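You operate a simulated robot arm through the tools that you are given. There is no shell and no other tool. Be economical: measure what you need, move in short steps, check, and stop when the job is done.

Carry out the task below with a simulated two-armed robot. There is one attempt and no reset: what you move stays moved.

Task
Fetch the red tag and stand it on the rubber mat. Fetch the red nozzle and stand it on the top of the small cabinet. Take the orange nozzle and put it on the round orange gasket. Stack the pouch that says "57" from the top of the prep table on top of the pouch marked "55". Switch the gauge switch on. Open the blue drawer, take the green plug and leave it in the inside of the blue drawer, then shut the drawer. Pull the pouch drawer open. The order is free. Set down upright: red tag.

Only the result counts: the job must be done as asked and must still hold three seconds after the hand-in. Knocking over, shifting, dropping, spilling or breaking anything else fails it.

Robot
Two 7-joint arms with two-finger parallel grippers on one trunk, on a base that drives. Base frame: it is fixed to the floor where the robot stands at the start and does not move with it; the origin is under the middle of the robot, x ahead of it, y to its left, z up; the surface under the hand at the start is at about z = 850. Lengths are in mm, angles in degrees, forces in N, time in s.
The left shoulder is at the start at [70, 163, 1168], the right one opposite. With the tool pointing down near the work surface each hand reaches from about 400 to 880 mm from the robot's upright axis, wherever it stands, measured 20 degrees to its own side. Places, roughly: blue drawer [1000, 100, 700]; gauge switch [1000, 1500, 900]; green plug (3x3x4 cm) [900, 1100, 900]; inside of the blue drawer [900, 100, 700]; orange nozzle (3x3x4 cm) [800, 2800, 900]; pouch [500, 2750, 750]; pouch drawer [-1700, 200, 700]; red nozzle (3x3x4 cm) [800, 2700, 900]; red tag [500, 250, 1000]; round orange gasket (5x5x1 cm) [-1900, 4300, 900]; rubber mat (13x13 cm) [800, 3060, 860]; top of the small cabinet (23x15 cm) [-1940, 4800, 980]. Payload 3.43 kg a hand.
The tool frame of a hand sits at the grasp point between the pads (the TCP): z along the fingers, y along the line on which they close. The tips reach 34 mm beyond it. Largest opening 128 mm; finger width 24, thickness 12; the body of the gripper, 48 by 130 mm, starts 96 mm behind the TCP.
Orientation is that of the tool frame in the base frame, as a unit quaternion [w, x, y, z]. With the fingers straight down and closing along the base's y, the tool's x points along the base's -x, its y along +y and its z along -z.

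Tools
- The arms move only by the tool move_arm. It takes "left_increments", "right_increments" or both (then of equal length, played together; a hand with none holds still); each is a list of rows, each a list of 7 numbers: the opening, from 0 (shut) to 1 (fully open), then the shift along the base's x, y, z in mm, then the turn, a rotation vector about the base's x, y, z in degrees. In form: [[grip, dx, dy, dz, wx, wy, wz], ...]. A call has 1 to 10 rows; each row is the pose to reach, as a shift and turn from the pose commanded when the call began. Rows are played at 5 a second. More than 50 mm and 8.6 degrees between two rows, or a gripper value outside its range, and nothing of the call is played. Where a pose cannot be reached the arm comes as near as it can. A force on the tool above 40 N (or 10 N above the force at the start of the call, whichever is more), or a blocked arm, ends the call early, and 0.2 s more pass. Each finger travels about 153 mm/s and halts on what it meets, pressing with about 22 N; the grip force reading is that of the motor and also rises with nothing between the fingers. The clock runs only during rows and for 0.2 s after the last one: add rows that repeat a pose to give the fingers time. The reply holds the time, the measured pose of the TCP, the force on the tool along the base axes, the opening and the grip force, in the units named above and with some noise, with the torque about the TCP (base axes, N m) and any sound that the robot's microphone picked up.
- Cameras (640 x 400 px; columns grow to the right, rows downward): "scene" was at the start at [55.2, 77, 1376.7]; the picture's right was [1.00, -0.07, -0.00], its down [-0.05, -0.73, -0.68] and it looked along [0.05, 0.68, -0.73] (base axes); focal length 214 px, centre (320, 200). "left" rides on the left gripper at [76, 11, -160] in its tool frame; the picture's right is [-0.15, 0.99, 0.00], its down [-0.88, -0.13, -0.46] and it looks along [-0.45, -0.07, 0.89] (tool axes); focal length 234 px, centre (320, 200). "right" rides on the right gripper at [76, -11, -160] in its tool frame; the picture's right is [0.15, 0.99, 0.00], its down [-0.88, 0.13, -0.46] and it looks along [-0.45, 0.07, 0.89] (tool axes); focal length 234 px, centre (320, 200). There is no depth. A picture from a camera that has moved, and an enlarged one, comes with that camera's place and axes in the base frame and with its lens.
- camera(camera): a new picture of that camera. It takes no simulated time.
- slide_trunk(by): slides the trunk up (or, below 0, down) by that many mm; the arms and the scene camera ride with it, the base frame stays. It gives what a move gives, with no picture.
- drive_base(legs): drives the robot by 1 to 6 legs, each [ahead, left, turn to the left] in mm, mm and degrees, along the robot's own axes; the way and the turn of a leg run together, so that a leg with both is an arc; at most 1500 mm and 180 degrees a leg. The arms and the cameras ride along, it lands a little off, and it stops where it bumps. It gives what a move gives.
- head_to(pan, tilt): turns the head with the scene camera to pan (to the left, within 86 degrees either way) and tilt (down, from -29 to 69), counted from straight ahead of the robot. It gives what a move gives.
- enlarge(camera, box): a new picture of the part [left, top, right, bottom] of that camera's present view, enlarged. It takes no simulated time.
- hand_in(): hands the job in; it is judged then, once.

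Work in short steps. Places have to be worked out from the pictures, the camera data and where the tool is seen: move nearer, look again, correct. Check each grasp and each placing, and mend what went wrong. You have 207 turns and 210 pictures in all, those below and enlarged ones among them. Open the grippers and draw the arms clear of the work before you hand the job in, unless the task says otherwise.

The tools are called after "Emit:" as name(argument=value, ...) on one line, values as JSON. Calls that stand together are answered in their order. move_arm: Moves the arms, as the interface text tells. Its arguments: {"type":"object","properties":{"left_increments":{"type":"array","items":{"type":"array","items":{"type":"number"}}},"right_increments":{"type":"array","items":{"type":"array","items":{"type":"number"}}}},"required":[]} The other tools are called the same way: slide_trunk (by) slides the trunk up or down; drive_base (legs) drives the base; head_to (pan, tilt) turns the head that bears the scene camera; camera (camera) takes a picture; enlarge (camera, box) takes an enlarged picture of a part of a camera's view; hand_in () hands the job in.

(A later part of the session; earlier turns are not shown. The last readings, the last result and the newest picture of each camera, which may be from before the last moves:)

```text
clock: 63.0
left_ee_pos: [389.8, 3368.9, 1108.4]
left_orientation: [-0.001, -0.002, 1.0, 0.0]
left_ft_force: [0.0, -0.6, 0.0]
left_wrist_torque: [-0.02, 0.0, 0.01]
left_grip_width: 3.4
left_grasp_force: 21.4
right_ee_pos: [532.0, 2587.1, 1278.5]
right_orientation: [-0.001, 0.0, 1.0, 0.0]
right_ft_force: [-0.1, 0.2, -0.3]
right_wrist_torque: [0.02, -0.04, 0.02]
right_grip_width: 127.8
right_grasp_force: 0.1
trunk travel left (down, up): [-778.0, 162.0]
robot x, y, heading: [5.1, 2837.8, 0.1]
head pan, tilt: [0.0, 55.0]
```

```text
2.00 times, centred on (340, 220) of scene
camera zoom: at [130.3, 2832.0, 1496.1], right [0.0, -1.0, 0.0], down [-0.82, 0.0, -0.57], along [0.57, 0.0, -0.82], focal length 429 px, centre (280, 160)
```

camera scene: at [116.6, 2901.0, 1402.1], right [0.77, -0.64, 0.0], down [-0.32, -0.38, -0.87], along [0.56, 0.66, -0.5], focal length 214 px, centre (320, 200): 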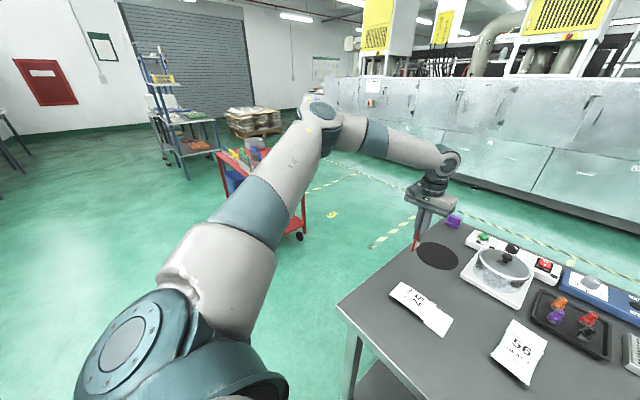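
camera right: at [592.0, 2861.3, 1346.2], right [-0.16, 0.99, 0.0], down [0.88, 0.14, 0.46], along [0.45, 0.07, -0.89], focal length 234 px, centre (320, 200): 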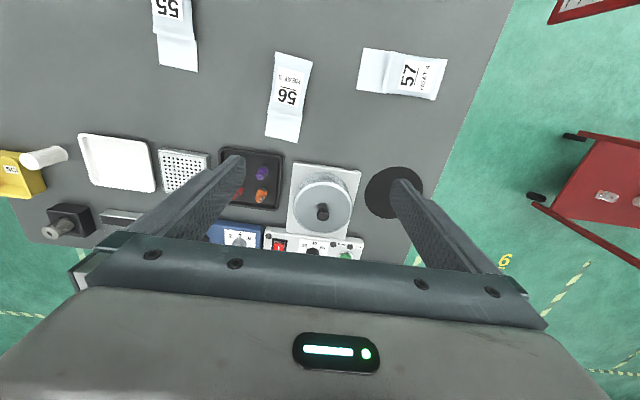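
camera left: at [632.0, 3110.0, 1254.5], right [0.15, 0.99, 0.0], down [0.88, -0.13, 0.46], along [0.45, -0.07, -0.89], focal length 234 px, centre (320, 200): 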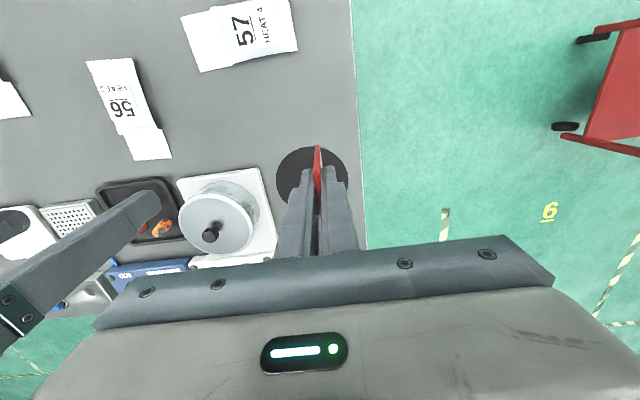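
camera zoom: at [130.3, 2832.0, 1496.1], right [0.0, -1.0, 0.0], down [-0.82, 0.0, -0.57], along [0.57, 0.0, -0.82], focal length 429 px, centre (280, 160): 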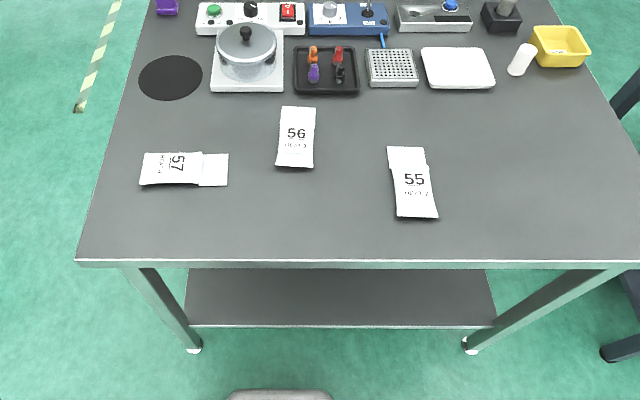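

Pouch 57 lies along y, centre about (556, 3005), and 55 about along x near (530, 2600). I lower the trunk and take the right hand over 57, turning it −90° so it closes across the narrow side.

Emit:
slide_trunk(by=-130)

Emit:
move_arm(right_increments=[[0.9, 0, 40, 0, 0, 0, -8.5], [0.8, 0, 80, 0, 0, 0, -17], [0.7, 0, 120, 0, 0, 0, -25.5], [0.7, 0, 160, 0, 0, 0, -34], [0.7, 0, 200, 0, 0, 0, -42.5], [0.7, 0, 240, 0, 0, 0, -51], [0.7, 0, 280, -10, 0, 0, -59.5], [0.7, 0, 310, -20, 0, 0, -68], [0.7, 0, 340, -30, 0, 0, -76.5], [0.7, 0, 360, -40, 0, 0, -85]])

Emit:
camera(camera="right")

Emit:
camera(camera="scene")

```text
clock: 64.6
left_ee_pos: [390.0, 3367.5, 979.5]
left_orientation: [0.002, -0.001, 1.0, 0.0]
left_ft_force: [-0.8, 0.0, -0.3]
left_wrist_torque: [0.01, 0.03, -0.02]
left_grip_width: 3.5
left_grasp_force: 22.3
right_ee_pos: [532.5, 2587.0, 1148.1]
right_orientation: [0.0, -0.001, 1.0, -0.001]
right_ft_force: [-0.2, 0.4, 0.6]
right_wrist_torque: [-0.01, 0.02, 0.03]
right_grip_width: 128.1
right_grasp_force: 0.2
trunk travel left (down, up): [-648.0, 292.0]
robot x, y, heading: [10.1, 2834.1, 0.2]
head pan, tilt: [0.0, 55.0]
```

```text
clock: 66.8
left_ee_pos: [390.8, 3369.9, 978.3]
left_orientation: [0.001, -0.001, 1.0, -0.001]
left_ft_force: [-0.5, -1.1, 0.4]
left_wrist_torque: [0.01, -0.02, 0.0]
left_grip_width: 3.3
left_grasp_force: 21.5
right_ee_pos: [533.9, 2947.1, 1108.5]
right_orientation: [0.001, 0.676, 0.737, 0.0]
right_ft_force: [0.4, -0.2, -0.2]
right_wrist_torque: [-0.03, -0.04, 0.01]
right_grip_width: 89.3
right_grasp_force: 0.0
trunk travel left (down, up): [-648.0, 292.0]
robot x, y, heading: [6.3, 2832.9, 0.4]
head pan, tilt: [0.0, 55.0]
```

```text
180 pictures are left
camera right: at [515.4, 3021.7, 1267.9], right [0.97, 0.23, 0.0], down [0.21, -0.87, 0.46], along [0.11, -0.44, -0.89], focal length 234 px, centre (320, 200)
```

right: 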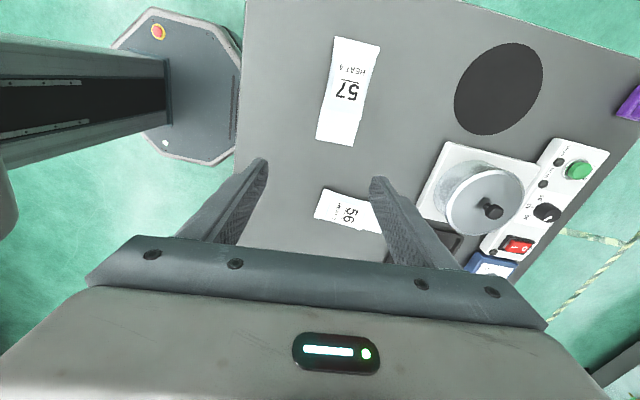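

```text
179 pictures are left
camera scene: at [130.7, 2832.6, 1366.1], right [0.0, -1.0, 0.0], down [-0.82, 0.0, -0.57], along [0.57, 0.0, -0.82], focal length 214 px, centre (320, 200)
```

scene: 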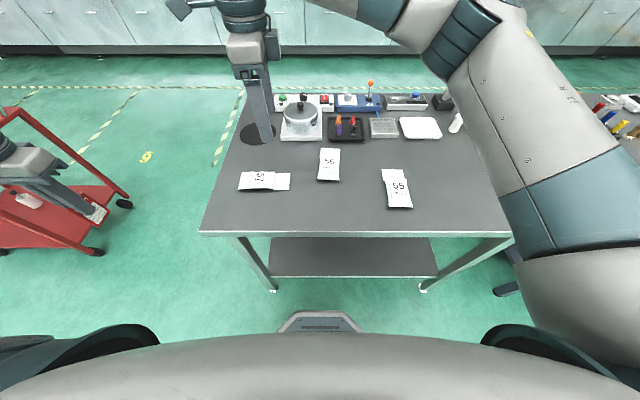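

57's centre is at about (561, 3010), and −85° suits its tilt. I move above it and descend to 960 to look.

Emit:
move_arm(right_increments=[[0.65, 13, 34, -20, 0, 0, 0], [0.65, 26, 68, -60, 0, 0, 0], [0.65, 26, 68, -105, 0, 0, 0], [0.65, 26, 68, -150, 0, 0, 0]])

Emit:
camera(camera="right")

Emit:
enlarge(camera="scene", box=[200, 120, 360, 220])

```text
refused: row 2 steps farther than a row can; nothing moved
```

```text
178 pictures are left
camera right: at [515.4, 3021.7, 1267.9], right [0.97, 0.23, 0.0], down [0.21, -0.87, 0.46], along [0.11, -0.44, -0.89], focal length 234 px, centre (320, 200)
```

right: 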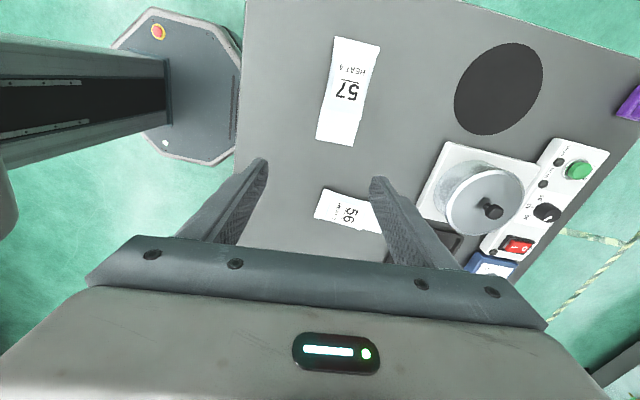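

```text
4.00 times, centred on (280, 170) of scene
camera zoom: at [130.7, 2832.6, 1366.1], right [0.0, -1.0, 0.0], down [-0.82, 0.0, -0.57], along [0.57, 0.0, -0.82], focal length 858 px, centre (480, 320)
```

zoom: 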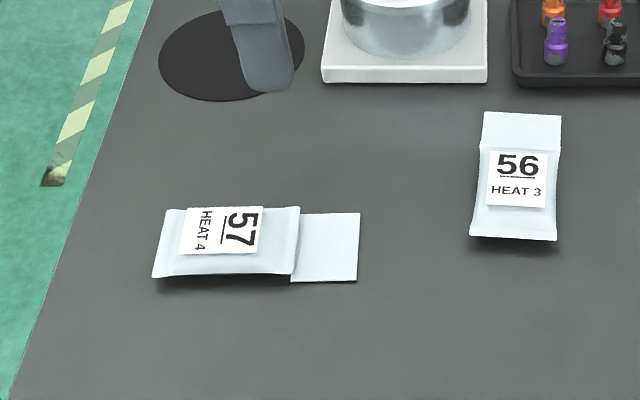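

A row was too long; I repeat with smaller steps, aiming at the thick part (y≈3025).

Emit:
move_arm(right_increments=[[0.65, 13, 38, -20, 0, 0, 0], [0.65, 26, 78, -45, 0, 0, 0], [0.65, 26, 78, -90, 0, 0, 0], [0.65, 26, 78, -135, 0, 0, 0], [0.65, 26, 78, -160, 0, 0, 0]])

Emit:
camera(camera="right")

Emit:
enlarge(camera="scene", box=[200, 120, 360, 220])

```text
clock: 68.0
left_ee_pos: [390.4, 3368.7, 979.1]
left_orientation: [0.001, -0.001, 1.0, -0.001]
left_ft_force: [-0.2, 0.1, -0.4]
left_wrist_torque: [0.01, -0.01, -0.02]
left_grip_width: 3.8
left_grasp_force: 21.8
right_ee_pos: [559.4, 3023.6, 947.8]
right_orientation: [0.0, 0.674, 0.739, 0.0]
right_ft_force: [0.1, -1.0, -0.4]
right_wrist_torque: [0.01, 0.03, -0.05]
right_grip_width: 83.4
right_grasp_force: 0.1
trunk travel left (down, up): [-648.0, 292.0]
robot x, y, heading: [8.5, 2833.9, 0.2]
head pan, tilt: [0.0, 55.0]
```

```text
176 pictures are left
camera right: at [541.0, 3099.3, 1106.1], right [0.97, 0.23, 0.0], down [0.21, -0.86, 0.46], along [0.11, -0.44, -0.89], focal length 234 px, centre (320, 200)
```

right: 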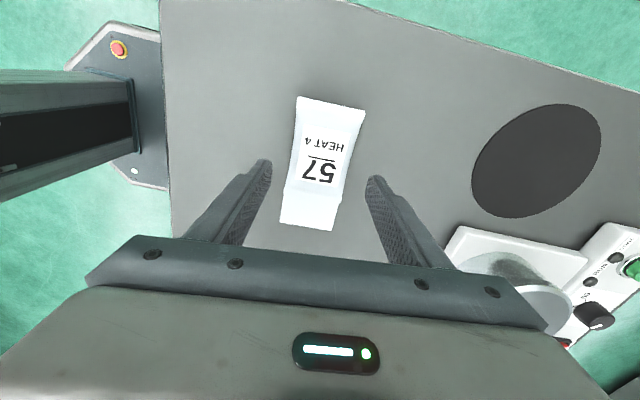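

```text
4.00 times, centred on (280, 170) of scene
camera zoom: at [130.7, 2831.9, 1366.1], right [0.0, -1.0, 0.0], down [-0.82, 0.0, -0.57], along [0.57, 0.0, -0.82], focal length 858 px, centre (480, 320)
```

zoom: 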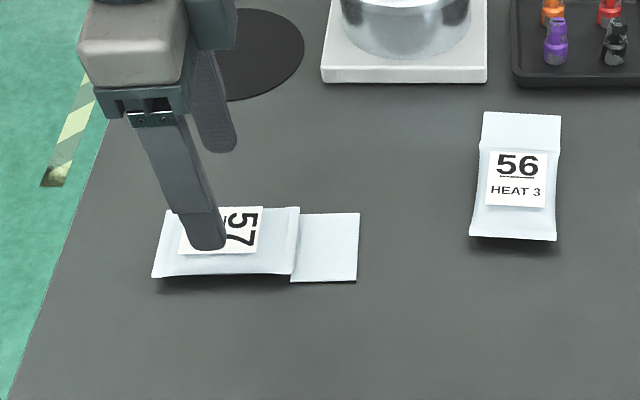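

Aligned. Descend to tips just above the table and close.

Emit:
move_arm(right_increments=[[0.65, 3, 0, -30, 0, 0, 0], [0.65, 3, 0, -54, 0, 0, 0], [0.3, 3, 0, -54, 0, 0, 0], [0.0, 3, 0, -54, 0, 0, 0], [0.0, 3, 0, -54, 0, 0, 0], [0.0, 3, 0, -54, 0, 0, 0]])

Emit:
enlarge(camera="scene", box=[200, 120, 360, 220])

```text
clock: 69.4
left_ee_pos: [391.8, 3369.3, 978.5]
left_orientation: [0.001, 0.0, 1.0, -0.001]
left_ft_force: [-0.3, 0.2, -1.5]
left_wrist_torque: [0.0, 0.01, 0.0]
left_grip_width: 3.6
left_grasp_force: 22.0
right_ee_pos: [563.8, 3025.9, 892.9]
right_orientation: [0.0, 0.675, 0.738, -0.001]
right_ft_force: [-0.2, 0.9, -0.6]
right_wrist_torque: [0.0, 0.03, 0.03]
right_grip_width: 66.2
right_grasp_force: 21.7
trunk travel left (down, up): [-648.0, 292.0]
robot x, y, heading: [11.7, 2829.3, 0.2]
head pan, tilt: [0.0, 55.0]
```

```text
4.00 times, centred on (280, 170) of scene
camera zoom: at [130.7, 2832.1, 1366.0], right [0.0, -1.0, 0.0], down [-0.82, 0.0, -0.57], along [0.57, 0.0, -0.82], focal length 858 px, centre (480, 320)
```

zoom: 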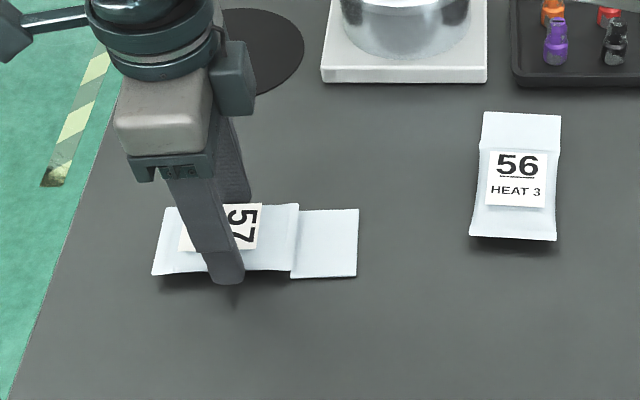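

Gripped at 66 mm. Lift and check it comes along.

Emit:
move_arm(right_increments=[[0, 0, 0, 40, 0, 0, 0], [0, 0, 0, 85, 0, 0, 0], [0, 0, 0, 130, 0, 0, 0]])

Emit:
camera(camera="scene")

Emit:
enlarge(camera="scene", box=[350, 130, 446, 230])

```text
clock: 70.2
left_ee_pos: [390.3, 3369.0, 978.7]
left_orientation: [0.002, -0.001, 1.0, -0.002]
left_ft_force: [-0.4, -0.3, -0.1]
left_wrist_torque: [-0.04, -0.03, -0.02]
left_grip_width: 3.6
left_grasp_force: 22.0
right_ee_pos: [561.4, 3026.7, 1027.1]
right_orientation: [0.001, 0.675, 0.738, -0.001]
right_ft_force: [-0.4, -0.2, -1.2]
right_wrist_torque: [-0.03, -0.02, -0.03]
right_grip_width: 66.1
right_grasp_force: 21.7
trunk travel left (down, up): [-648.0, 292.0]
robot x, y, heading: [9.0, 2836.1, -0.0]
head pan, tilt: [0.0, 55.0]
```

```text
173 pictures are left
camera scene: at [129.7, 2832.3, 1366.1], right [0.0, -1.0, 0.0], down [-0.82, 0.0, -0.57], along [0.57, 0.0, -0.82], focal length 214 px, centre (320, 200)
```

scene: 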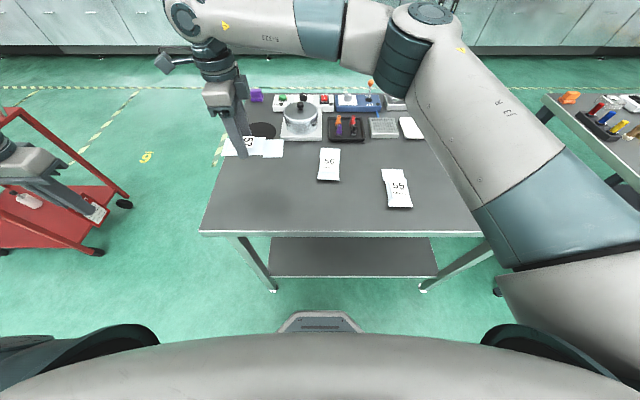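

```text
4.00 times, centred on (398, 180) of scene
camera zoom: at [129.7, 2832.3, 1366.1], right [0.0, -1.0, 0.0], down [-0.82, 0.0, -0.57], along [0.57, 0.0, -0.82], focal length 858 px, centre (8, 280)
```

zoom: 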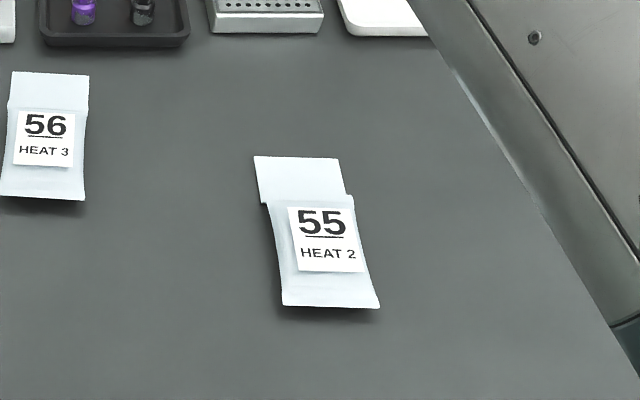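

57 is in hand. 55's body centre is about (503, 2605), tail toward +x. I carry 57 there, turning +85°.

Emit:
move_arm(right_increments=[[0, -6, -42, 0, 0, 0, 8.5], [0, -12, -84, 0, 0, 0, 17], [0, -18, -126, 0, 0, 0, 25.5], [0, -24, -168, 0, 0, 0, 34], [0, -30, -210, 0, 0, 0, 42.5], [0, -36, -252, 0, 0, 0, 51], [0, -42, -294, 0, 0, 0, 59.5], [0, -48, -336, 0, 0, 0, 68], [0, -54, -378, 0, 0, 0, 76.5], [0, -59, -421, 0, 0, 0, 85]])

Emit:
camera(camera="right")

Emit:
head_to(pan=-25, tilt=55)

Emit:
camera(camera="scene")

```text
clock: 72.4
left_ee_pos: [391.0, 3367.6, 979.9]
left_orientation: [0.002, -0.001, 1.0, 0.001]
left_ft_force: [-0.2, -1.9, 0.3]
left_wrist_torque: [0.02, -0.03, 0.0]
left_grip_width: 3.4
left_grasp_force: 22.4
right_ee_pos: [502.2, 2602.9, 1026.5]
right_orientation: [0.001, -0.003, 1.0, 0.001]
right_ft_force: [1.1, 0.2, -0.8]
right_wrist_torque: [0.02, -0.02, -0.02]
right_grip_width: 65.9
right_grasp_force: 22.4
trunk travel left (down, up): [-648.0, 292.0]
robot x, y, heading: [6.5, 2832.8, -0.0]
head pan, tilt: [0.0, 55.0]
```

```text
171 pictures are left
camera right: at [425.5, 2590.8, 1184.7], right [-0.15, 0.99, 0.0], down [0.88, 0.13, 0.46], along [0.45, 0.07, -0.89], focal length 234 px, centre (320, 200)
```

right: 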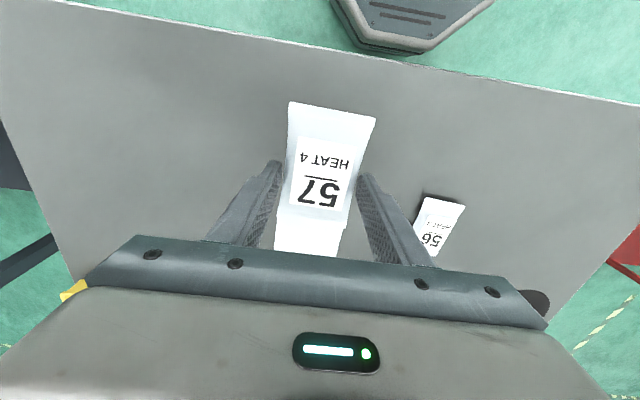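

```text
clock: 73.3
left_ee_pos: [390.4, 3369.6, 979.0]
left_orientation: [0.002, -0.001, 1.0, 0.0]
left_ft_force: [0.3, -0.6, -0.4]
left_wrist_torque: [-0.02, -0.02, 0.04]
left_grip_width: 3.4
left_grasp_force: 22.1
right_ee_pos: [502.6, 2604.6, 1025.7]
right_orientation: [0.001, -0.001, 1.0, 0.0]
right_ft_force: [-0.1, 0.3, -1.5]
right_wrist_torque: [0.01, 0.05, -0.02]
right_grip_width: 65.6
right_grasp_force: 21.6
trunk travel left (down, up): [-648.0, 292.0]
robot x, y, heading: [8.6, 2833.5, 0.1]
head pan, tilt: [-25.0, 55.0]
```

```text
170 pictures are left
camera scene: at [123.9, 2801.3, 1366.1], right [-0.42, -0.91, 0.0], down [-0.74, 0.34, -0.57], along [0.52, -0.24, -0.82], focal length 214 px, centre (320, 200)
```

scene: 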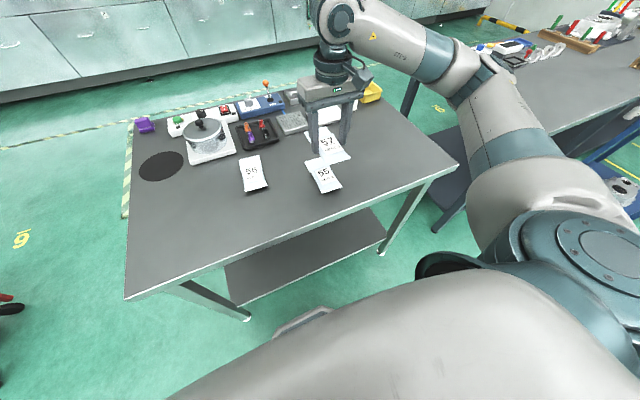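

57 is over 55. Lower to TCP ≈ 935 and check the gap from the scene camera.

Emit:
move_arm(right_increments=[[0, 0, 0, -45, 0, 0, 0], [0, 0, 0, -90, 0, 0, 0]])

Emit:
enlarge(camera="scene", box=[240, 110, 400, 210])

```text
clock: 73.9
left_ee_pos: [391.1, 3367.6, 979.0]
left_orientation: [0.0, -0.001, 1.0, 0.0]
left_ft_force: [-0.9, 0.0, -0.8]
left_wrist_torque: [0.03, -0.03, 0.01]
left_grip_width: 3.6
left_grasp_force: 21.9
right_ee_pos: [501.8, 2603.1, 933.7]
right_orientation: [0.0, -0.001, 1.0, 0.0]
right_ft_force: [-0.6, -0.7, -0.6]
right_wrist_torque: [0.01, 0.0, 0.0]
right_grip_width: 65.9
right_grasp_force: 21.7
trunk travel left (down, up): [-648.0, 292.0]
robot x, y, heading: [8.7, 2828.5, -0.1]
head pan, tilt: [-25.0, 55.0]
```

```text
4.00 times, centred on (320, 160) of scene
camera zoom: at [124.0, 2800.7, 1366.2], right [-0.42, -0.91, 0.0], down [-0.74, 0.34, -0.57], along [0.52, -0.24, -0.82], focal length 858 px, centre (320, 360)
```

zoom: 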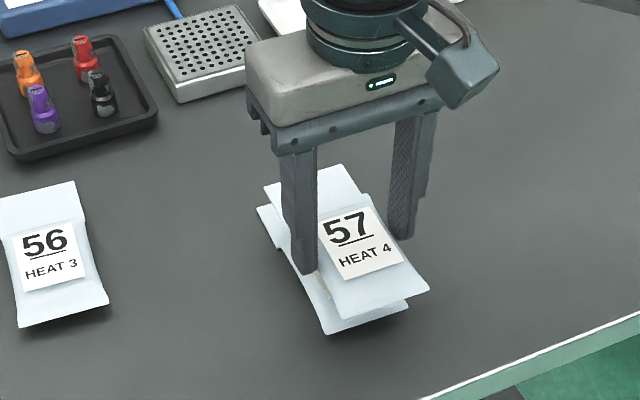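

57 sits about 10 mm too far toward −y. Shift +10 in y and lower gently.

Emit:
move_arm(right_increments=[[0, 0, 10, 0, 0, 0, 0], [0, 0, 10, -8, 0, 0, 0], [0, 0, 10, -14, 0, 0, 0]])

Emit:
enlarge(camera="scene", box=[280, 130, 360, 210])

```text
clock: 74.7
left_ee_pos: [391.8, 3369.8, 977.8]
left_orientation: [0.001, -0.001, 1.0, -0.001]
left_ft_force: [-0.8, 0.7, 0.7]
left_wrist_torque: [0.02, -0.01, 0.02]
left_grip_width: 3.7
left_grasp_force: 21.9
right_ee_pos: [501.4, 2614.3, 919.8]
right_orientation: [0.0, -0.001, 1.0, 0.0]
right_ft_force: [0.4, -0.7, -1.7]
right_wrist_torque: [0.0, 0.02, 0.01]
right_grip_width: 65.7
right_grasp_force: 22.0
trunk travel left (down, up): [-648.0, 292.0]
robot x, y, heading: [10.0, 2831.0, 0.1]
head pan, tilt: [-25.0, 55.0]
```

```text
5.00 times, centred on (320, 170) of scene
camera zoom: at [124.1, 2801.5, 1366.1], right [-0.42, -0.91, 0.0], down [-0.74, 0.34, -0.57], along [0.52, -0.24, -0.82], focal length 1072 px, centre (320, 350)
```

zoom: 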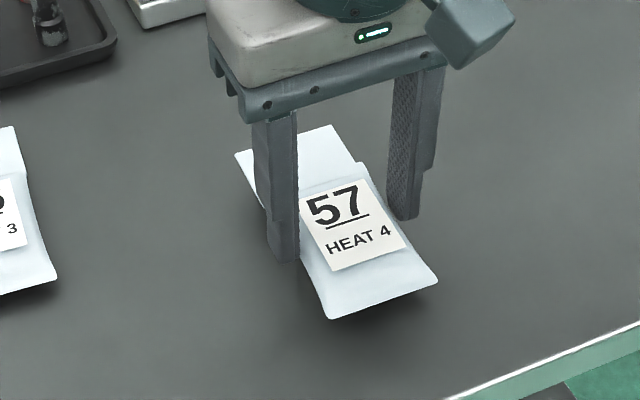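

Nearly overlapped. Lower further in small steps watching the force.

Emit:
move_arm(right_increments=[[0, 0, 0, -3, 0, 0, 0], [0, 0, 0, -6, 0, 0, 0], [0, 0, 0, -6, 0, 0, 0]])

Emit:
enlarge(camera="scene", box=[280, 130, 360, 210])

```text
clock: 75.5
left_ee_pos: [390.0, 3367.6, 978.9]
left_orientation: [0.002, 0.001, 1.0, -0.001]
left_ft_force: [-0.4, -1.2, -0.9]
left_wrist_torque: [-0.02, -0.01, -0.04]
left_grip_width: 3.8
left_grasp_force: 22.2
right_ee_pos: [502.3, 2614.4, 916.2]
right_orientation: [0.002, -0.002, 1.0, 0.001]
right_ft_force: [1.4, -2.5, 13.8]
right_wrist_torque: [-0.2, -0.07, -0.12]
right_grip_width: 65.3
right_grasp_force: 22.2
trunk travel left (down, up): [-648.0, 292.0]
robot x, y, heading: [7.9, 2838.2, 0.0]
head pan, tilt: [-25.0, 55.0]
```

```text
5.00 times, centred on (320, 170) of scene
camera zoom: at [122.7, 2801.5, 1366.4], right [-0.42, -0.91, 0.0], down [-0.74, 0.34, -0.57], along [0.52, -0.24, -0.82], focal length 1072 px, centre (320, 350)
```

zoom: 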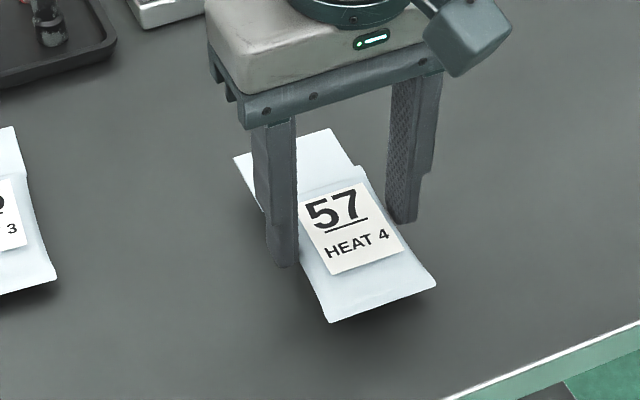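

Contact (14 N) at TCP 916. Ease up 2 mm, open, and lift away.

Emit:
move_arm(right_increments=[[0, 0, 0, 3, 0, 0, 0], [0.56, 0, 0, 3, 0, 0, 0], [0.65, 0, 0, 3, 0, 0, 0], [0.7, 0, 0, 3, 0, 0, 0], [0.7, 0, 0, 40, 0, 0, 0], [0.7, 0, 0, 90, 0, 0, 0], [0.7, 0, 0, 140, 0, 0, 0]])

Emit:
enlarge(camera="scene", box=[240, 110, 400, 210])

Emit:
camera(camera="right")

```text
clock: 77.1
left_ee_pos: [389.6, 3369.4, 979.3]
left_orientation: [0.002, 0.0, 1.0, -0.001]
left_ft_force: [-1.0, 1.0, 0.2]
left_wrist_torque: [0.01, -0.01, 0.0]
left_grip_width: 3.5
left_grasp_force: 21.6
right_ee_pos: [498.1, 2615.0, 1058.6]
right_orientation: [0.0, -0.002, 1.0, -0.001]
right_ft_force: [0.3, 0.2, 0.3]
right_wrist_torque: [0.04, -0.01, 0.0]
right_grip_width: 89.7
right_grasp_force: 0.1
trunk travel left (down, up): [-648.0, 292.0]
robot x, y, heading: [12.6, 2832.9, 0.0]
head pan, tilt: [-25.0, 55.0]
```

```text
4.00 times, centred on (320, 160) of scene
camera zoom: at [122.8, 2802.2, 1366.1], right [-0.42, -0.91, 0.0], down [-0.74, 0.34, -0.57], along [0.52, -0.24, -0.82], focal length 858 px, centre (320, 360)
```

zoom: 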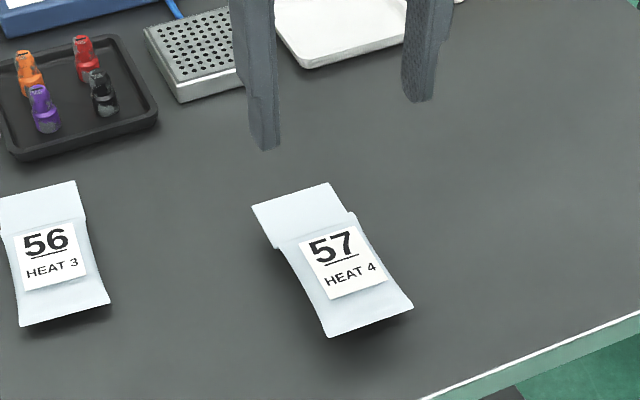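

```text
165 pictures are left
camera right: at [422.9, 2604.8, 1217.2], right [-0.15, 0.99, 0.0], down [0.88, 0.13, 0.46], along [0.45, 0.07, -0.89], focal length 234 px, centre (320, 200)
```

right: 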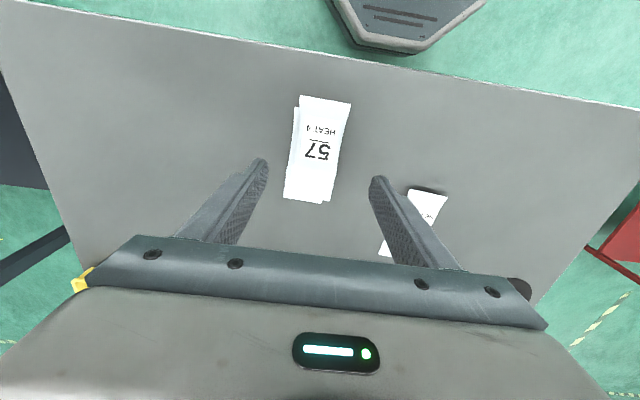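

57 rests on 55. Now tuck the left hand in front at a safe height, then drive around to the table's left end, facing −y, where the mat is close.

Emit:
move_arm(left_increments=[[0, 0, 0, 50, 0, 0, 0], [0, 0, 0, 100, 0, 0, 0], [0, 10, -45, 110, 0, 0, 0], [0, 20, -90, 110, 0, 0, 0], [0, 30, -135, 110, 0, 0, 0], [0, 40, -180, 110, 0, 0, 0], [0, 50, -225, 110, 0, 0, 0], [0, 60, -270, 110, 0, 0, 0], [0, 70, -315, 110, 0, 0, 0], [0, 75, -345, 110, 0, 0, 0]])

Emit:
drive_base(legs=[[-380, 0, 0], [0, 900, 0]])

Emit:
head_to(pan=-10, tilt=35)

Emit:
camera(camera="scene")

```text
clock: 79.3
left_ee_pos: [466.2, 3023.3, 1088.3]
left_orientation: [0.0, -0.001, 1.0, -0.001]
left_ft_force: [0.5, 0.2, 0.0]
left_wrist_torque: [-0.01, 0.01, 0.0]
left_grip_width: 3.5
left_grasp_force: 22.3
right_ee_pos: [500.6, 2615.5, 1056.2]
right_orientation: [0.001, -0.002, 1.0, 0.0]
right_ft_force: [0.4, -0.2, -0.8]
right_wrist_torque: [0.03, 0.04, -0.01]
right_grip_width: 89.9
right_grasp_force: 0.1
trunk travel left (down, up): [-648.0, 292.0]
robot x, y, heading: [9.7, 2834.6, 0.0]
head pan, tilt: [-25.0, 55.0]
```

```text
clock: 86.1
left_ee_pos: [73.8, 3933.7, 1087.1]
left_orientation: [0.002, -0.003, 1.0, 0.0]
left_ft_force: [0.5, 0.1, -0.2]
left_wrist_torque: [0.0, 0.01, 0.05]
left_grip_width: 3.5
left_grasp_force: 22.1
right_ee_pos: [111.1, 3525.1, 1056.2]
right_orientation: [0.001, -0.003, 1.0, 0.0]
right_ft_force: [0.3, 0.4, -0.4]
right_wrist_torque: [-0.01, 0.0, -0.03]
right_grip_width: 89.7
right_grasp_force: 0.1
trunk travel left (down, up): [-648.0, 292.0]
robot x, y, heading: [-379.6, 3744.5, 1.0]
head pan, tilt: [-25.0, 55.0]
```

```text
clock: 86.9
left_ee_pos: [74.1, 3933.1, 1087.0]
left_orientation: [0.0, -0.003, 1.0, 0.0]
left_ft_force: [-0.2, -0.4, -0.1]
left_wrist_torque: [0.02, -0.01, 0.01]
left_grip_width: 3.4
left_grasp_force: 22.9
right_ee_pos: [110.4, 3524.8, 1058.2]
right_orientation: [0.0, -0.005, 1.0, 0.001]
right_ft_force: [-1.5, 0.2, 0.7]
right_wrist_torque: [0.02, -0.01, -0.02]
right_grip_width: 89.6
right_grasp_force: 0.0
trunk travel left (down, up): [-648.0, 292.0]
robot x, y, heading: [-384.9, 3740.1, 0.7]
head pan, tilt: [-10.0, 35.0]
```

```text
164 pictures are left
camera scene: at [-245.0, 3723.4, 1394.2], right [-0.17, -0.99, 0.0], down [-0.57, 0.1, -0.82], along [0.81, -0.14, -0.57], focal length 214 px, centre (320, 200)
```

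scene: 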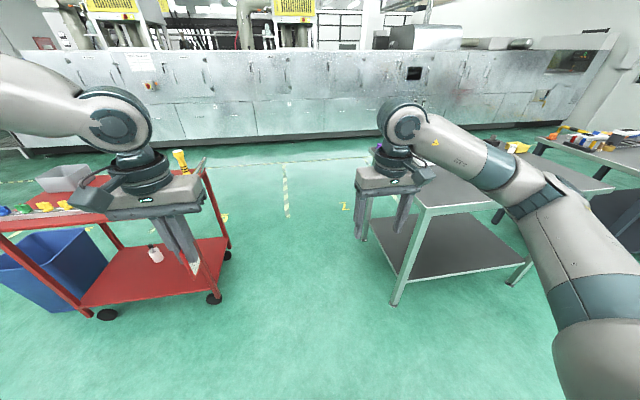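

Gap is clear. Drive in, turn right 90°, and approach the table end.

Emit:
drive_base(legs=[[990, -10, -0.7], [0, 0, -90], [150, 0, 0]])

Emit:
head_to(pan=0, tilt=55)

Emit:
camera(camera="scene")

Emit:
camera(camera="left")

```text
clock: 96.8
left_ee_pos: [796.4, 3124.7, 1087.8]
left_orientation: [0.001, 0.709, 0.705, -0.001]
left_ft_force: [0.4, 0.7, 0.3]
left_wrist_torque: [0.01, -0.02, 0.01]
left_grip_width: 3.7
left_grasp_force: 22.1
right_ee_pos: [386.8, 3091.3, 1058.5]
right_orientation: [0.0, 0.709, 0.706, 0.0]
right_ft_force: [-0.2, -0.8, 0.4]
right_wrist_torque: [0.02, -0.01, 0.01]
right_grip_width: 89.6
right_grasp_force: 0.1
trunk travel left (down, up): [-648.0, 292.0]
robot x, y, heading: [608.1, 3579.1, -90.5]
head pan, tilt: [-10.0, 35.0]
```

```text
clock: 97.7
left_ee_pos: [795.5, 3124.2, 1087.8]
left_orientation: [0.001, 0.709, 0.705, -0.001]
left_ft_force: [0.0, -0.5, -0.5]
left_wrist_torque: [0.01, -0.02, -0.01]
left_grip_width: 3.7
left_grasp_force: 21.9
right_ee_pos: [386.9, 3090.8, 1057.3]
right_orientation: [0.0, 0.708, 0.706, 0.0]
right_ft_force: [-0.2, -0.3, 0.5]
right_wrist_torque: [0.01, 0.01, -0.01]
right_grip_width: 89.6
right_grasp_force: 0.1
trunk travel left (down, up): [-648.0, 292.0]
robot x, y, heading: [605.8, 3577.9, -90.3]
head pan, tilt: [0.0, 55.0]
```

```text
163 pictures are left
camera scene: at [607.2, 3455.7, 1366.1], right [-1.0, 0.0, 0.0], down [0.0, 0.82, -0.57], along [0.0, -0.57, -0.82], focal length 214 px, centre (320, 200)
```

scene: 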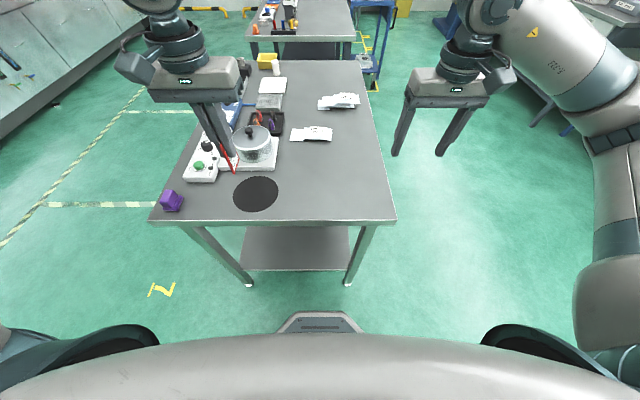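

```text
162 pictures are left
camera left: at [807.5, 3200.4, 1246.8], right [0.99, -0.15, 0.0], down [-0.13, -0.88, 0.46], along [-0.07, -0.45, -0.89], focal length 234 px, centre (320, 200)
```

left: 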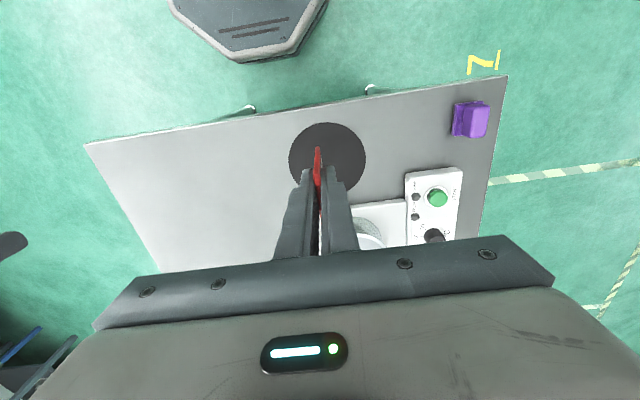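

Mat centre is at about (801, 3074). Move the tag over it and lower to TCP 960.

Emit:
move_arm(left_increments=[[0, 5, -25, 0, 0, 0, 0], [0, 5, -50, 0, 0, 0, 0], [0, 5, -50, -45, 0, 0, 0], [0, 5, -50, -90, 0, 0, 0], [0, 5, -50, -125, 0, 0, 0]])

Emit:
enlarge(camera="scene", box=[200, 130, 320, 230])

Emit:
enlarge(camera="left", box=[200, 60, 440, 260])

```text
clock: 98.9
left_ee_pos: [801.0, 3072.6, 959.9]
left_orientation: [0.0, 0.709, 0.705, -0.001]
left_ft_force: [0.6, -0.1, 0.3]
left_wrist_torque: [-0.01, 0.0, -0.02]
left_grip_width: 3.7
left_grasp_force: 22.3
right_ee_pos: [387.8, 3089.3, 1057.1]
right_orientation: [0.0, 0.708, 0.706, 0.0]
right_ft_force: [-0.7, 1.0, -0.7]
right_wrist_torque: [0.05, -0.04, -0.03]
right_grip_width: 89.7
right_grasp_force: 0.1
trunk travel left (down, up): [-648.0, 292.0]
robot x, y, heading: [604.9, 3581.7, -90.1]
head pan, tilt: [0.0, 55.0]
```

```text
4.00 times, centred on (260, 180) of scene
camera zoom: at [607.6, 3454.9, 1366.1], right [-1.0, 0.0, 0.0], down [0.0, 0.82, -0.57], along [0.0, -0.57, -0.82], focal length 858 px, centre (560, 280)
```

zoom: 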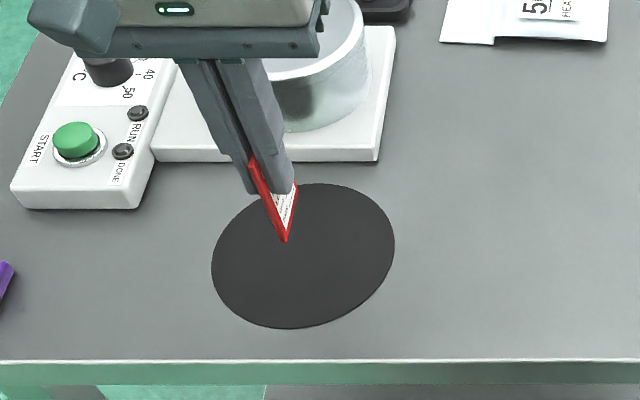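

```text
2.00 times, centred on (320, 160) of left
camera zoom: at [813.0, 3149.3, 1120.9], right [0.99, -0.15, 0.0], down [-0.13, -0.88, 0.46], along [-0.07, -0.45, -0.89], focal length 468 px, centre (320, 280)
```

zoom: 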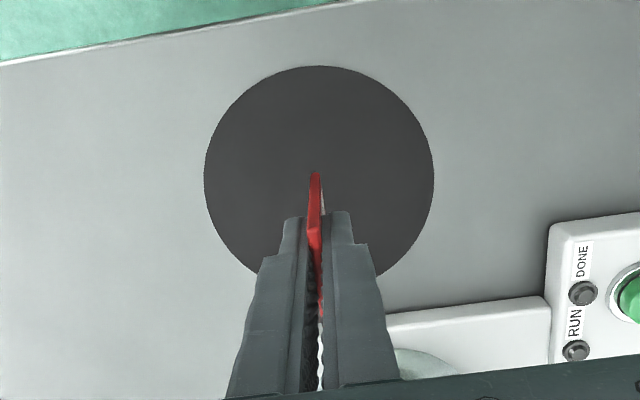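

Tag bottom is about 73 mm below the TCP, so contact is expected at TCP ≈ 926. Lower to 936, then feel downward.

Emit:
move_arm(left_increments=[[0, 0, 0, -15, 0, 0, 0], [0, 0, 0, -25, 0, 0, 0], [0, 0, 0, -28, 0, 0, 0], [0, 0, 0, -31, 0, 0, 0], [0, 0, 0, -31, 0, 0, 0]])

Emit:
enlarge(camera="scene", box=[220, 150, 300, 220])

```text
clock: 100.1
left_ee_pos: [801.3, 3073.7, 931.0]
left_orientation: [0.002, 0.709, 0.705, -0.001]
left_ft_force: [-0.2, -0.2, 0.3]
left_wrist_torque: [0.03, -0.01, -0.05]
left_grip_width: 3.5
left_grasp_force: 22.0
right_ee_pos: [387.3, 3091.4, 1056.9]
right_orientation: [-0.001, 0.708, 0.706, 0.0]
right_ft_force: [0.2, 0.3, 0.7]
right_wrist_torque: [-0.04, 0.0, 0.03]
right_grip_width: 89.4
right_grasp_force: 0.0
trunk travel left (down, up): [-648.0, 292.0]
robot x, y, heading: [607.4, 3581.1, -90.3]
head pan, tilt: [0.0, 55.0]
```

```text
5.71 times, centred on (260, 185) of scene
camera zoom: at [607.2, 3455.8, 1366.1], right [-1.0, 0.0, 0.0], down [0.0, 0.82, -0.57], along [0.0, -0.57, -0.82], focal length 1226 px, centre (663, 286)
```

zoom: 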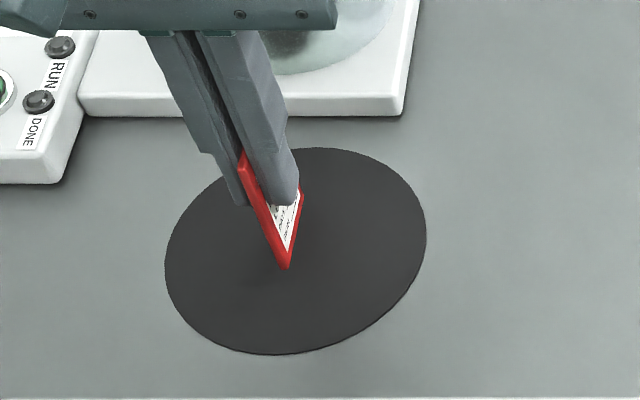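

No contact yet. Continue down in small steps.

Emit:
move_arm(left_increments=[[0, 0, 0, -2, 0, 0, 0], [0, 0, 0, -4, 0, 0, 0], [0, 0, 0, -4, 0, 0, 0]])

```text
clock: 100.9
left_ee_pos: [800.6, 3073.3, 927.3]
left_orientation: [0.001, 0.709, 0.705, -0.001]
left_ft_force: [0.5, 0.1, -1.2]
left_wrist_torque: [-0.03, 0.03, -0.02]
left_grip_width: 3.5
left_grasp_force: 22.2
right_ee_pos: [387.7, 3091.3, 1057.9]
right_orientation: [0.0, 0.708, 0.706, 0.0]
right_ft_force: [-0.4, 0.0, -0.7]
right_wrist_torque: [-0.01, -0.02, 0.01]
right_grip_width: 89.6
right_grasp_force: 0.1
trunk travel left (down, up): [-648.0, 292.0]
robot x, y, heading: [608.1, 3579.4, -90.3]
head pan, tilt: [0.0, 55.0]
```

Still free. Four more millimetres.

Emit:
move_arm(left_increments=[[0, 0, 0, -2, 0, 0, 0], [0, 0, 0, -4, 0, 0, 0], [0, 0, 0, -4, 0, 0, 0]])

Emit:
enlarge(camera="scene", box=[220, 150, 300, 220])

```text
clock: 101.7
left_ee_pos: [800.1, 3074.3, 924.3]
left_orientation: [0.001, 0.708, 0.706, -0.002]
left_ft_force: [1.3, -1.0, 13.5]
left_wrist_torque: [0.04, -0.15, 0.04]
left_grip_width: 3.5
left_grasp_force: 21.5
right_ee_pos: [388.4, 3092.9, 1058.0]
right_orientation: [0.001, 0.709, 0.706, -0.001]
right_ft_force: [-0.5, -0.5, 0.7]
right_wrist_torque: [0.02, -0.02, -0.01]
right_grip_width: 89.7
right_grasp_force: 0.1
trunk travel left (down, up): [-648.0, 292.0]
robot x, y, heading: [608.9, 3575.6, -90.2]
head pan, tilt: [0.0, 55.0]
```

```text
5.71 times, centred on (260, 185) of scene
camera zoom: at [607.1, 3456.6, 1366.4], right [-1.0, 0.0, 0.0], down [0.0, 0.82, -0.57], along [0.0, -0.57, -0.82], focal length 1226 px, centre (663, 286)
```

zoom: 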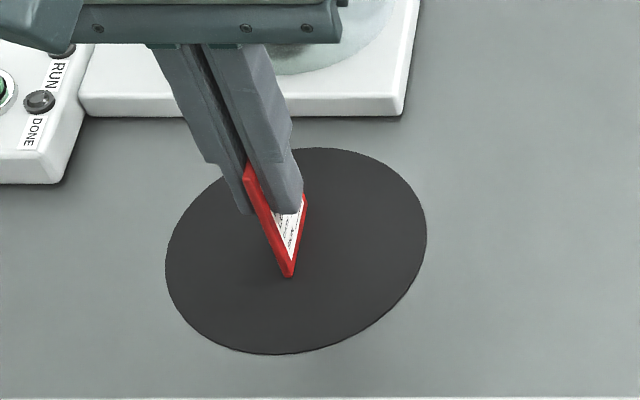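

Contact at 13 N. Ease off, open gradually, and retreat straight up.

Emit:
move_arm(left_increments=[[0, 0, 0, 1.5, 0, 0, 0], [0.05, 0, 0, 1.5, 0, 0, 0], [0.1, 0, 0, 1.5, 0, 0, 0], [0.2, 0, 0, 1.5, 0, 0, 0], [0.3, 0, 0, 1.5, 0, 0, 0], [0.3, 0, 0, 20, 0, 0, 0], [0.3, 0, 0, 65, 0, 0, 0], [0.3, 0, 0, 110, 0, 0, 0]])

Emit:
enlarge(camera="scene", box=[200, 130, 320, 230])

```text
clock: 103.5
left_ee_pos: [801.2, 3076.7, 1032.7]
left_orientation: [0.001, 0.709, 0.705, 0.0]
left_ft_force: [-0.7, 0.3, 0.5]
left_wrist_torque: [-0.01, -0.01, 0.0]
left_grip_width: 38.3
left_grasp_force: 0.0
right_ee_pos: [387.0, 3092.3, 1058.2]
right_orientation: [0.001, 0.708, 0.706, 0.0]
right_ft_force: [-0.5, 0.8, 0.2]
right_wrist_torque: [-0.03, -0.01, 0.01]
right_grip_width: 89.6
right_grasp_force: 0.1
trunk travel left (down, up): [-648.0, 292.0]
robot x, y, heading: [607.5, 3582.1, -90.2]
head pan, tilt: [0.0, 55.0]
```

```text
4.00 times, centred on (260, 180) of scene
camera zoom: at [606.9, 3456.8, 1366.1], right [-1.0, 0.0, 0.0], down [0.0, 0.82, -0.57], along [0.0, -0.57, -0.82], focal length 858 px, centre (560, 280)
```

zoom: 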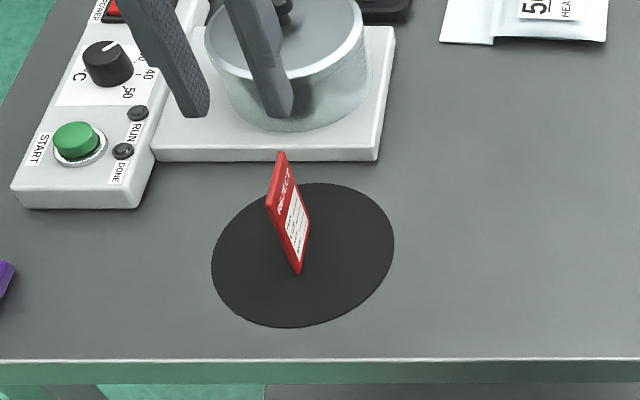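

The tag stands upright. Now drive around to the far side of the table, facing −x, opposite the nozzle tray.

Emit:
slide_trunk(by=80)

Emit:
drive_base(legs=[[-160, 0, 0], [0, 870, 0], [0, 0, -90], [0, 930, 0]])

Emit:
camera(camera="scene")

```text
clock: 104.6
left_ee_pos: [801.7, 3074.0, 1113.1]
left_orientation: [0.001, 0.709, 0.706, 0.0]
left_ft_force: [0.3, 0.5, -0.3]
left_wrist_torque: [-0.02, -0.01, -0.01]
left_grip_width: 38.6
left_grasp_force: 0.1
right_ee_pos: [386.5, 3090.5, 1137.2]
right_orientation: [0.0, 0.708, 0.706, -0.001]
right_ft_force: [-0.3, 0.0, -0.1]
right_wrist_torque: [0.0, 0.02, 0.02]
right_grip_width: 89.5
right_grasp_force: 0.0
trunk travel left (down, up): [-728.0, 212.0]
robot x, y, heading: [606.9, 3580.3, -90.0]
head pan, tilt: [0.0, 55.0]
```

```text
clock: 118.6
left_ee_pos: [957.1, 2621.7, 1111.6]
left_orientation: [0.0, 1.0, -0.014, -0.001]
left_ft_force: [0.6, -0.3, -0.3]
left_wrist_torque: [0.0, 0.04, -0.05]
left_grip_width: 38.4
left_grasp_force: 0.1
right_ee_pos: [982.4, 3034.1, 1138.1]
right_orientation: [0.0, 1.0, -0.013, 0.0]
right_ft_force: [0.7, 0.3, -0.2]
right_wrist_torque: [0.02, -0.03, -0.07]
right_grip_width: 89.7
right_grasp_force: 0.1
trunk travel left (down, up): [-728.0, 212.0]
robot x, y, heading: [1469.7, 2804.9, 178.5]
head pan, tilt: [0.0, 55.0]
```

```text
156 pictures are left
camera scene: at [1343.7, 2803.2, 1446.1], right [0.02, 1.0, 0.0], down [0.82, -0.02, -0.57], along [-0.57, 0.01, -0.82], focal length 214 px, centre (320, 200)
```

scene: 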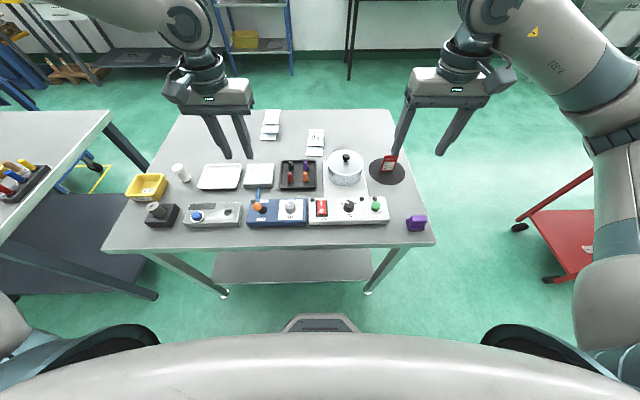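

Far edge is at x≈1107; tray near (824, 2734). Creep 25 mm ahead, square up, and look closely at the tray.

Emit:
drive_base(legs=[[25, 0, 1.5]])

Emit:
slide_trunk(by=-80)

Emit:
enlarge(camera="scene", box=[240, 120, 400, 220])

```text
clock: 119.5
left_ee_pos: [941.0, 2609.1, 1115.6]
left_orientation: [0.0, 1.0, 0.0, -0.004]
left_ft_force: [0.4, -0.5, 0.4]
left_wrist_torque: [-0.01, 0.07, -0.01]
left_grip_width: 38.7
left_grasp_force: 0.1
right_ee_pos: [956.1, 3023.1, 1139.6]
right_orientation: [0.0, 1.0, 0.001, -0.002]
right_ft_force: [1.0, -0.2, 0.7]
right_wrist_torque: [-0.02, 0.1, -0.02]
right_grip_width: 89.5
right_grasp_force: 0.1
trunk travel left (down, up): [-728.0, 212.0]
robot x, y, heading: [1443.7, 2800.5, -179.8]
head pan, tilt: [0.0, 55.0]
```

```text
clock: 120.6
left_ee_pos: [936.3, 2609.6, 1032.8]
left_orientation: [0.0, 1.0, 0.0, -0.001]
left_ft_force: [0.2, 0.7, 1.4]
left_wrist_torque: [0.01, 0.01, -0.01]
left_grip_width: 38.4
left_grasp_force: 0.0
right_ee_pos: [951.1, 3022.8, 1057.9]
right_orientation: [0.0, 1.0, 0.001, -0.001]
right_ft_force: [0.1, -1.0, 1.0]
right_wrist_torque: [0.01, -0.02, 0.02]
right_grip_width: 89.5
right_grasp_force: 0.1
trunk travel left (down, up): [-648.0, 292.0]
robot x, y, heading: [1444.0, 2801.0, -179.8]
head pan, tilt: [0.0, 55.0]
```

```text
4.00 times, centred on (320, 170) of scene
camera zoom: at [1319.1, 2800.1, 1366.2], right [0.0, 1.0, 0.0], down [0.82, 0.0, -0.57], along [-0.57, 0.0, -0.82], focal length 858 px, centre (320, 320)
```

zoom: 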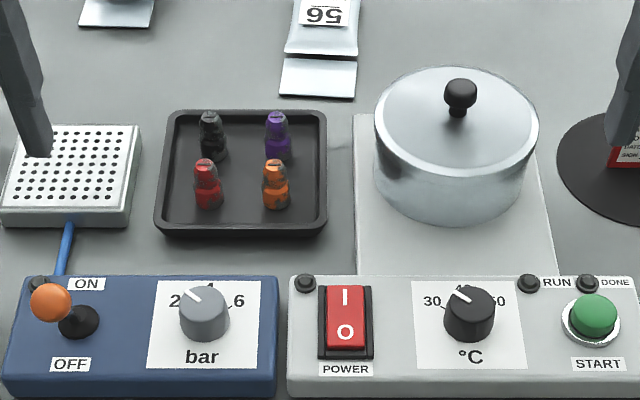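

Red nozzle at about (848, 2712), orange (848, 2765), tops z≈903. Left hand goes above red with a 44 mm opening.

Emit:
move_arm(left_increments=[[0.34, -30, 34, 0, 0, 0, 0], [0.34, -60, 68, 0, 0, 0, 0], [0.34, -88, 102, 0, 0, 0, 0], [0.34, -88, 102, -25, 0, 0, 0]])

Emit:
enlarge(camera="left", box=[160, 60, 480, 260])

Emit:
enlarge(camera="scene", box=[240, 120, 400, 220])

```text
clock: 121.6
left_ee_pos: [875.7, 2653.7, 1021.3]
left_orientation: [0.0, 1.0, 0.0, 0.0]
left_ft_force: [-0.3, 0.3, 0.2]
left_wrist_torque: [-0.03, 0.0, -0.03]
left_grip_width: 43.5
left_grasp_force: 0.0
left hand out of reach, approached as far as the arm can: row 2, 3, 4
right_ee_pos: [950.4, 3021.7, 1057.7]
right_orientation: [0.0, 1.0, 0.001, 0.0]
right_ft_force: [0.2, 0.4, 0.4]
right_wrist_torque: [0.03, 0.0, 0.0]
right_grip_width: 89.6
right_grasp_force: 0.0
trunk travel left (down, up): [-648.0, 292.0]
robot x, y, heading: [1443.0, 2802.8, -179.8]
head pan, tilt: [0.0, 55.0]
```

```text
2.00 times, centred on (320, 160) of left
camera zoom: at [951.0, 2642.7, 1179.4], right [-0.15, -0.99, 0.0], down [-0.88, 0.13, 0.46], along [-0.45, 0.07, -0.89], focal length 468 px, centre (320, 280)
```

zoom: 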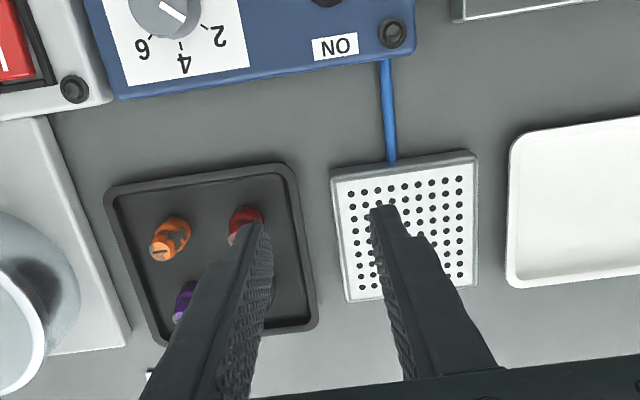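

```text
4.00 times, centred on (320, 170) of scene
camera zoom: at [1317.1, 2800.1, 1365.9], right [0.0, 1.0, 0.0], down [0.82, 0.0, -0.57], along [-0.57, 0.0, -0.82], focal length 858 px, centre (320, 320)
```

zoom: 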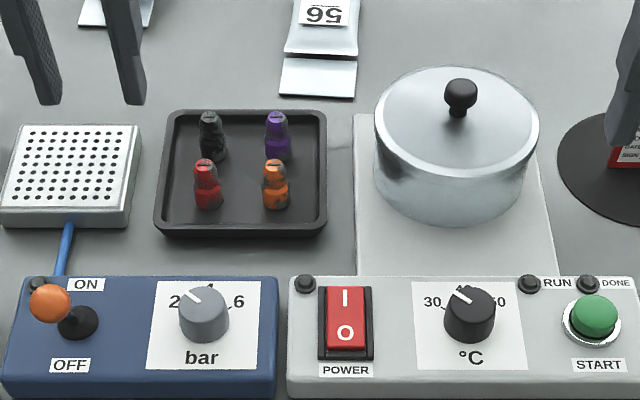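

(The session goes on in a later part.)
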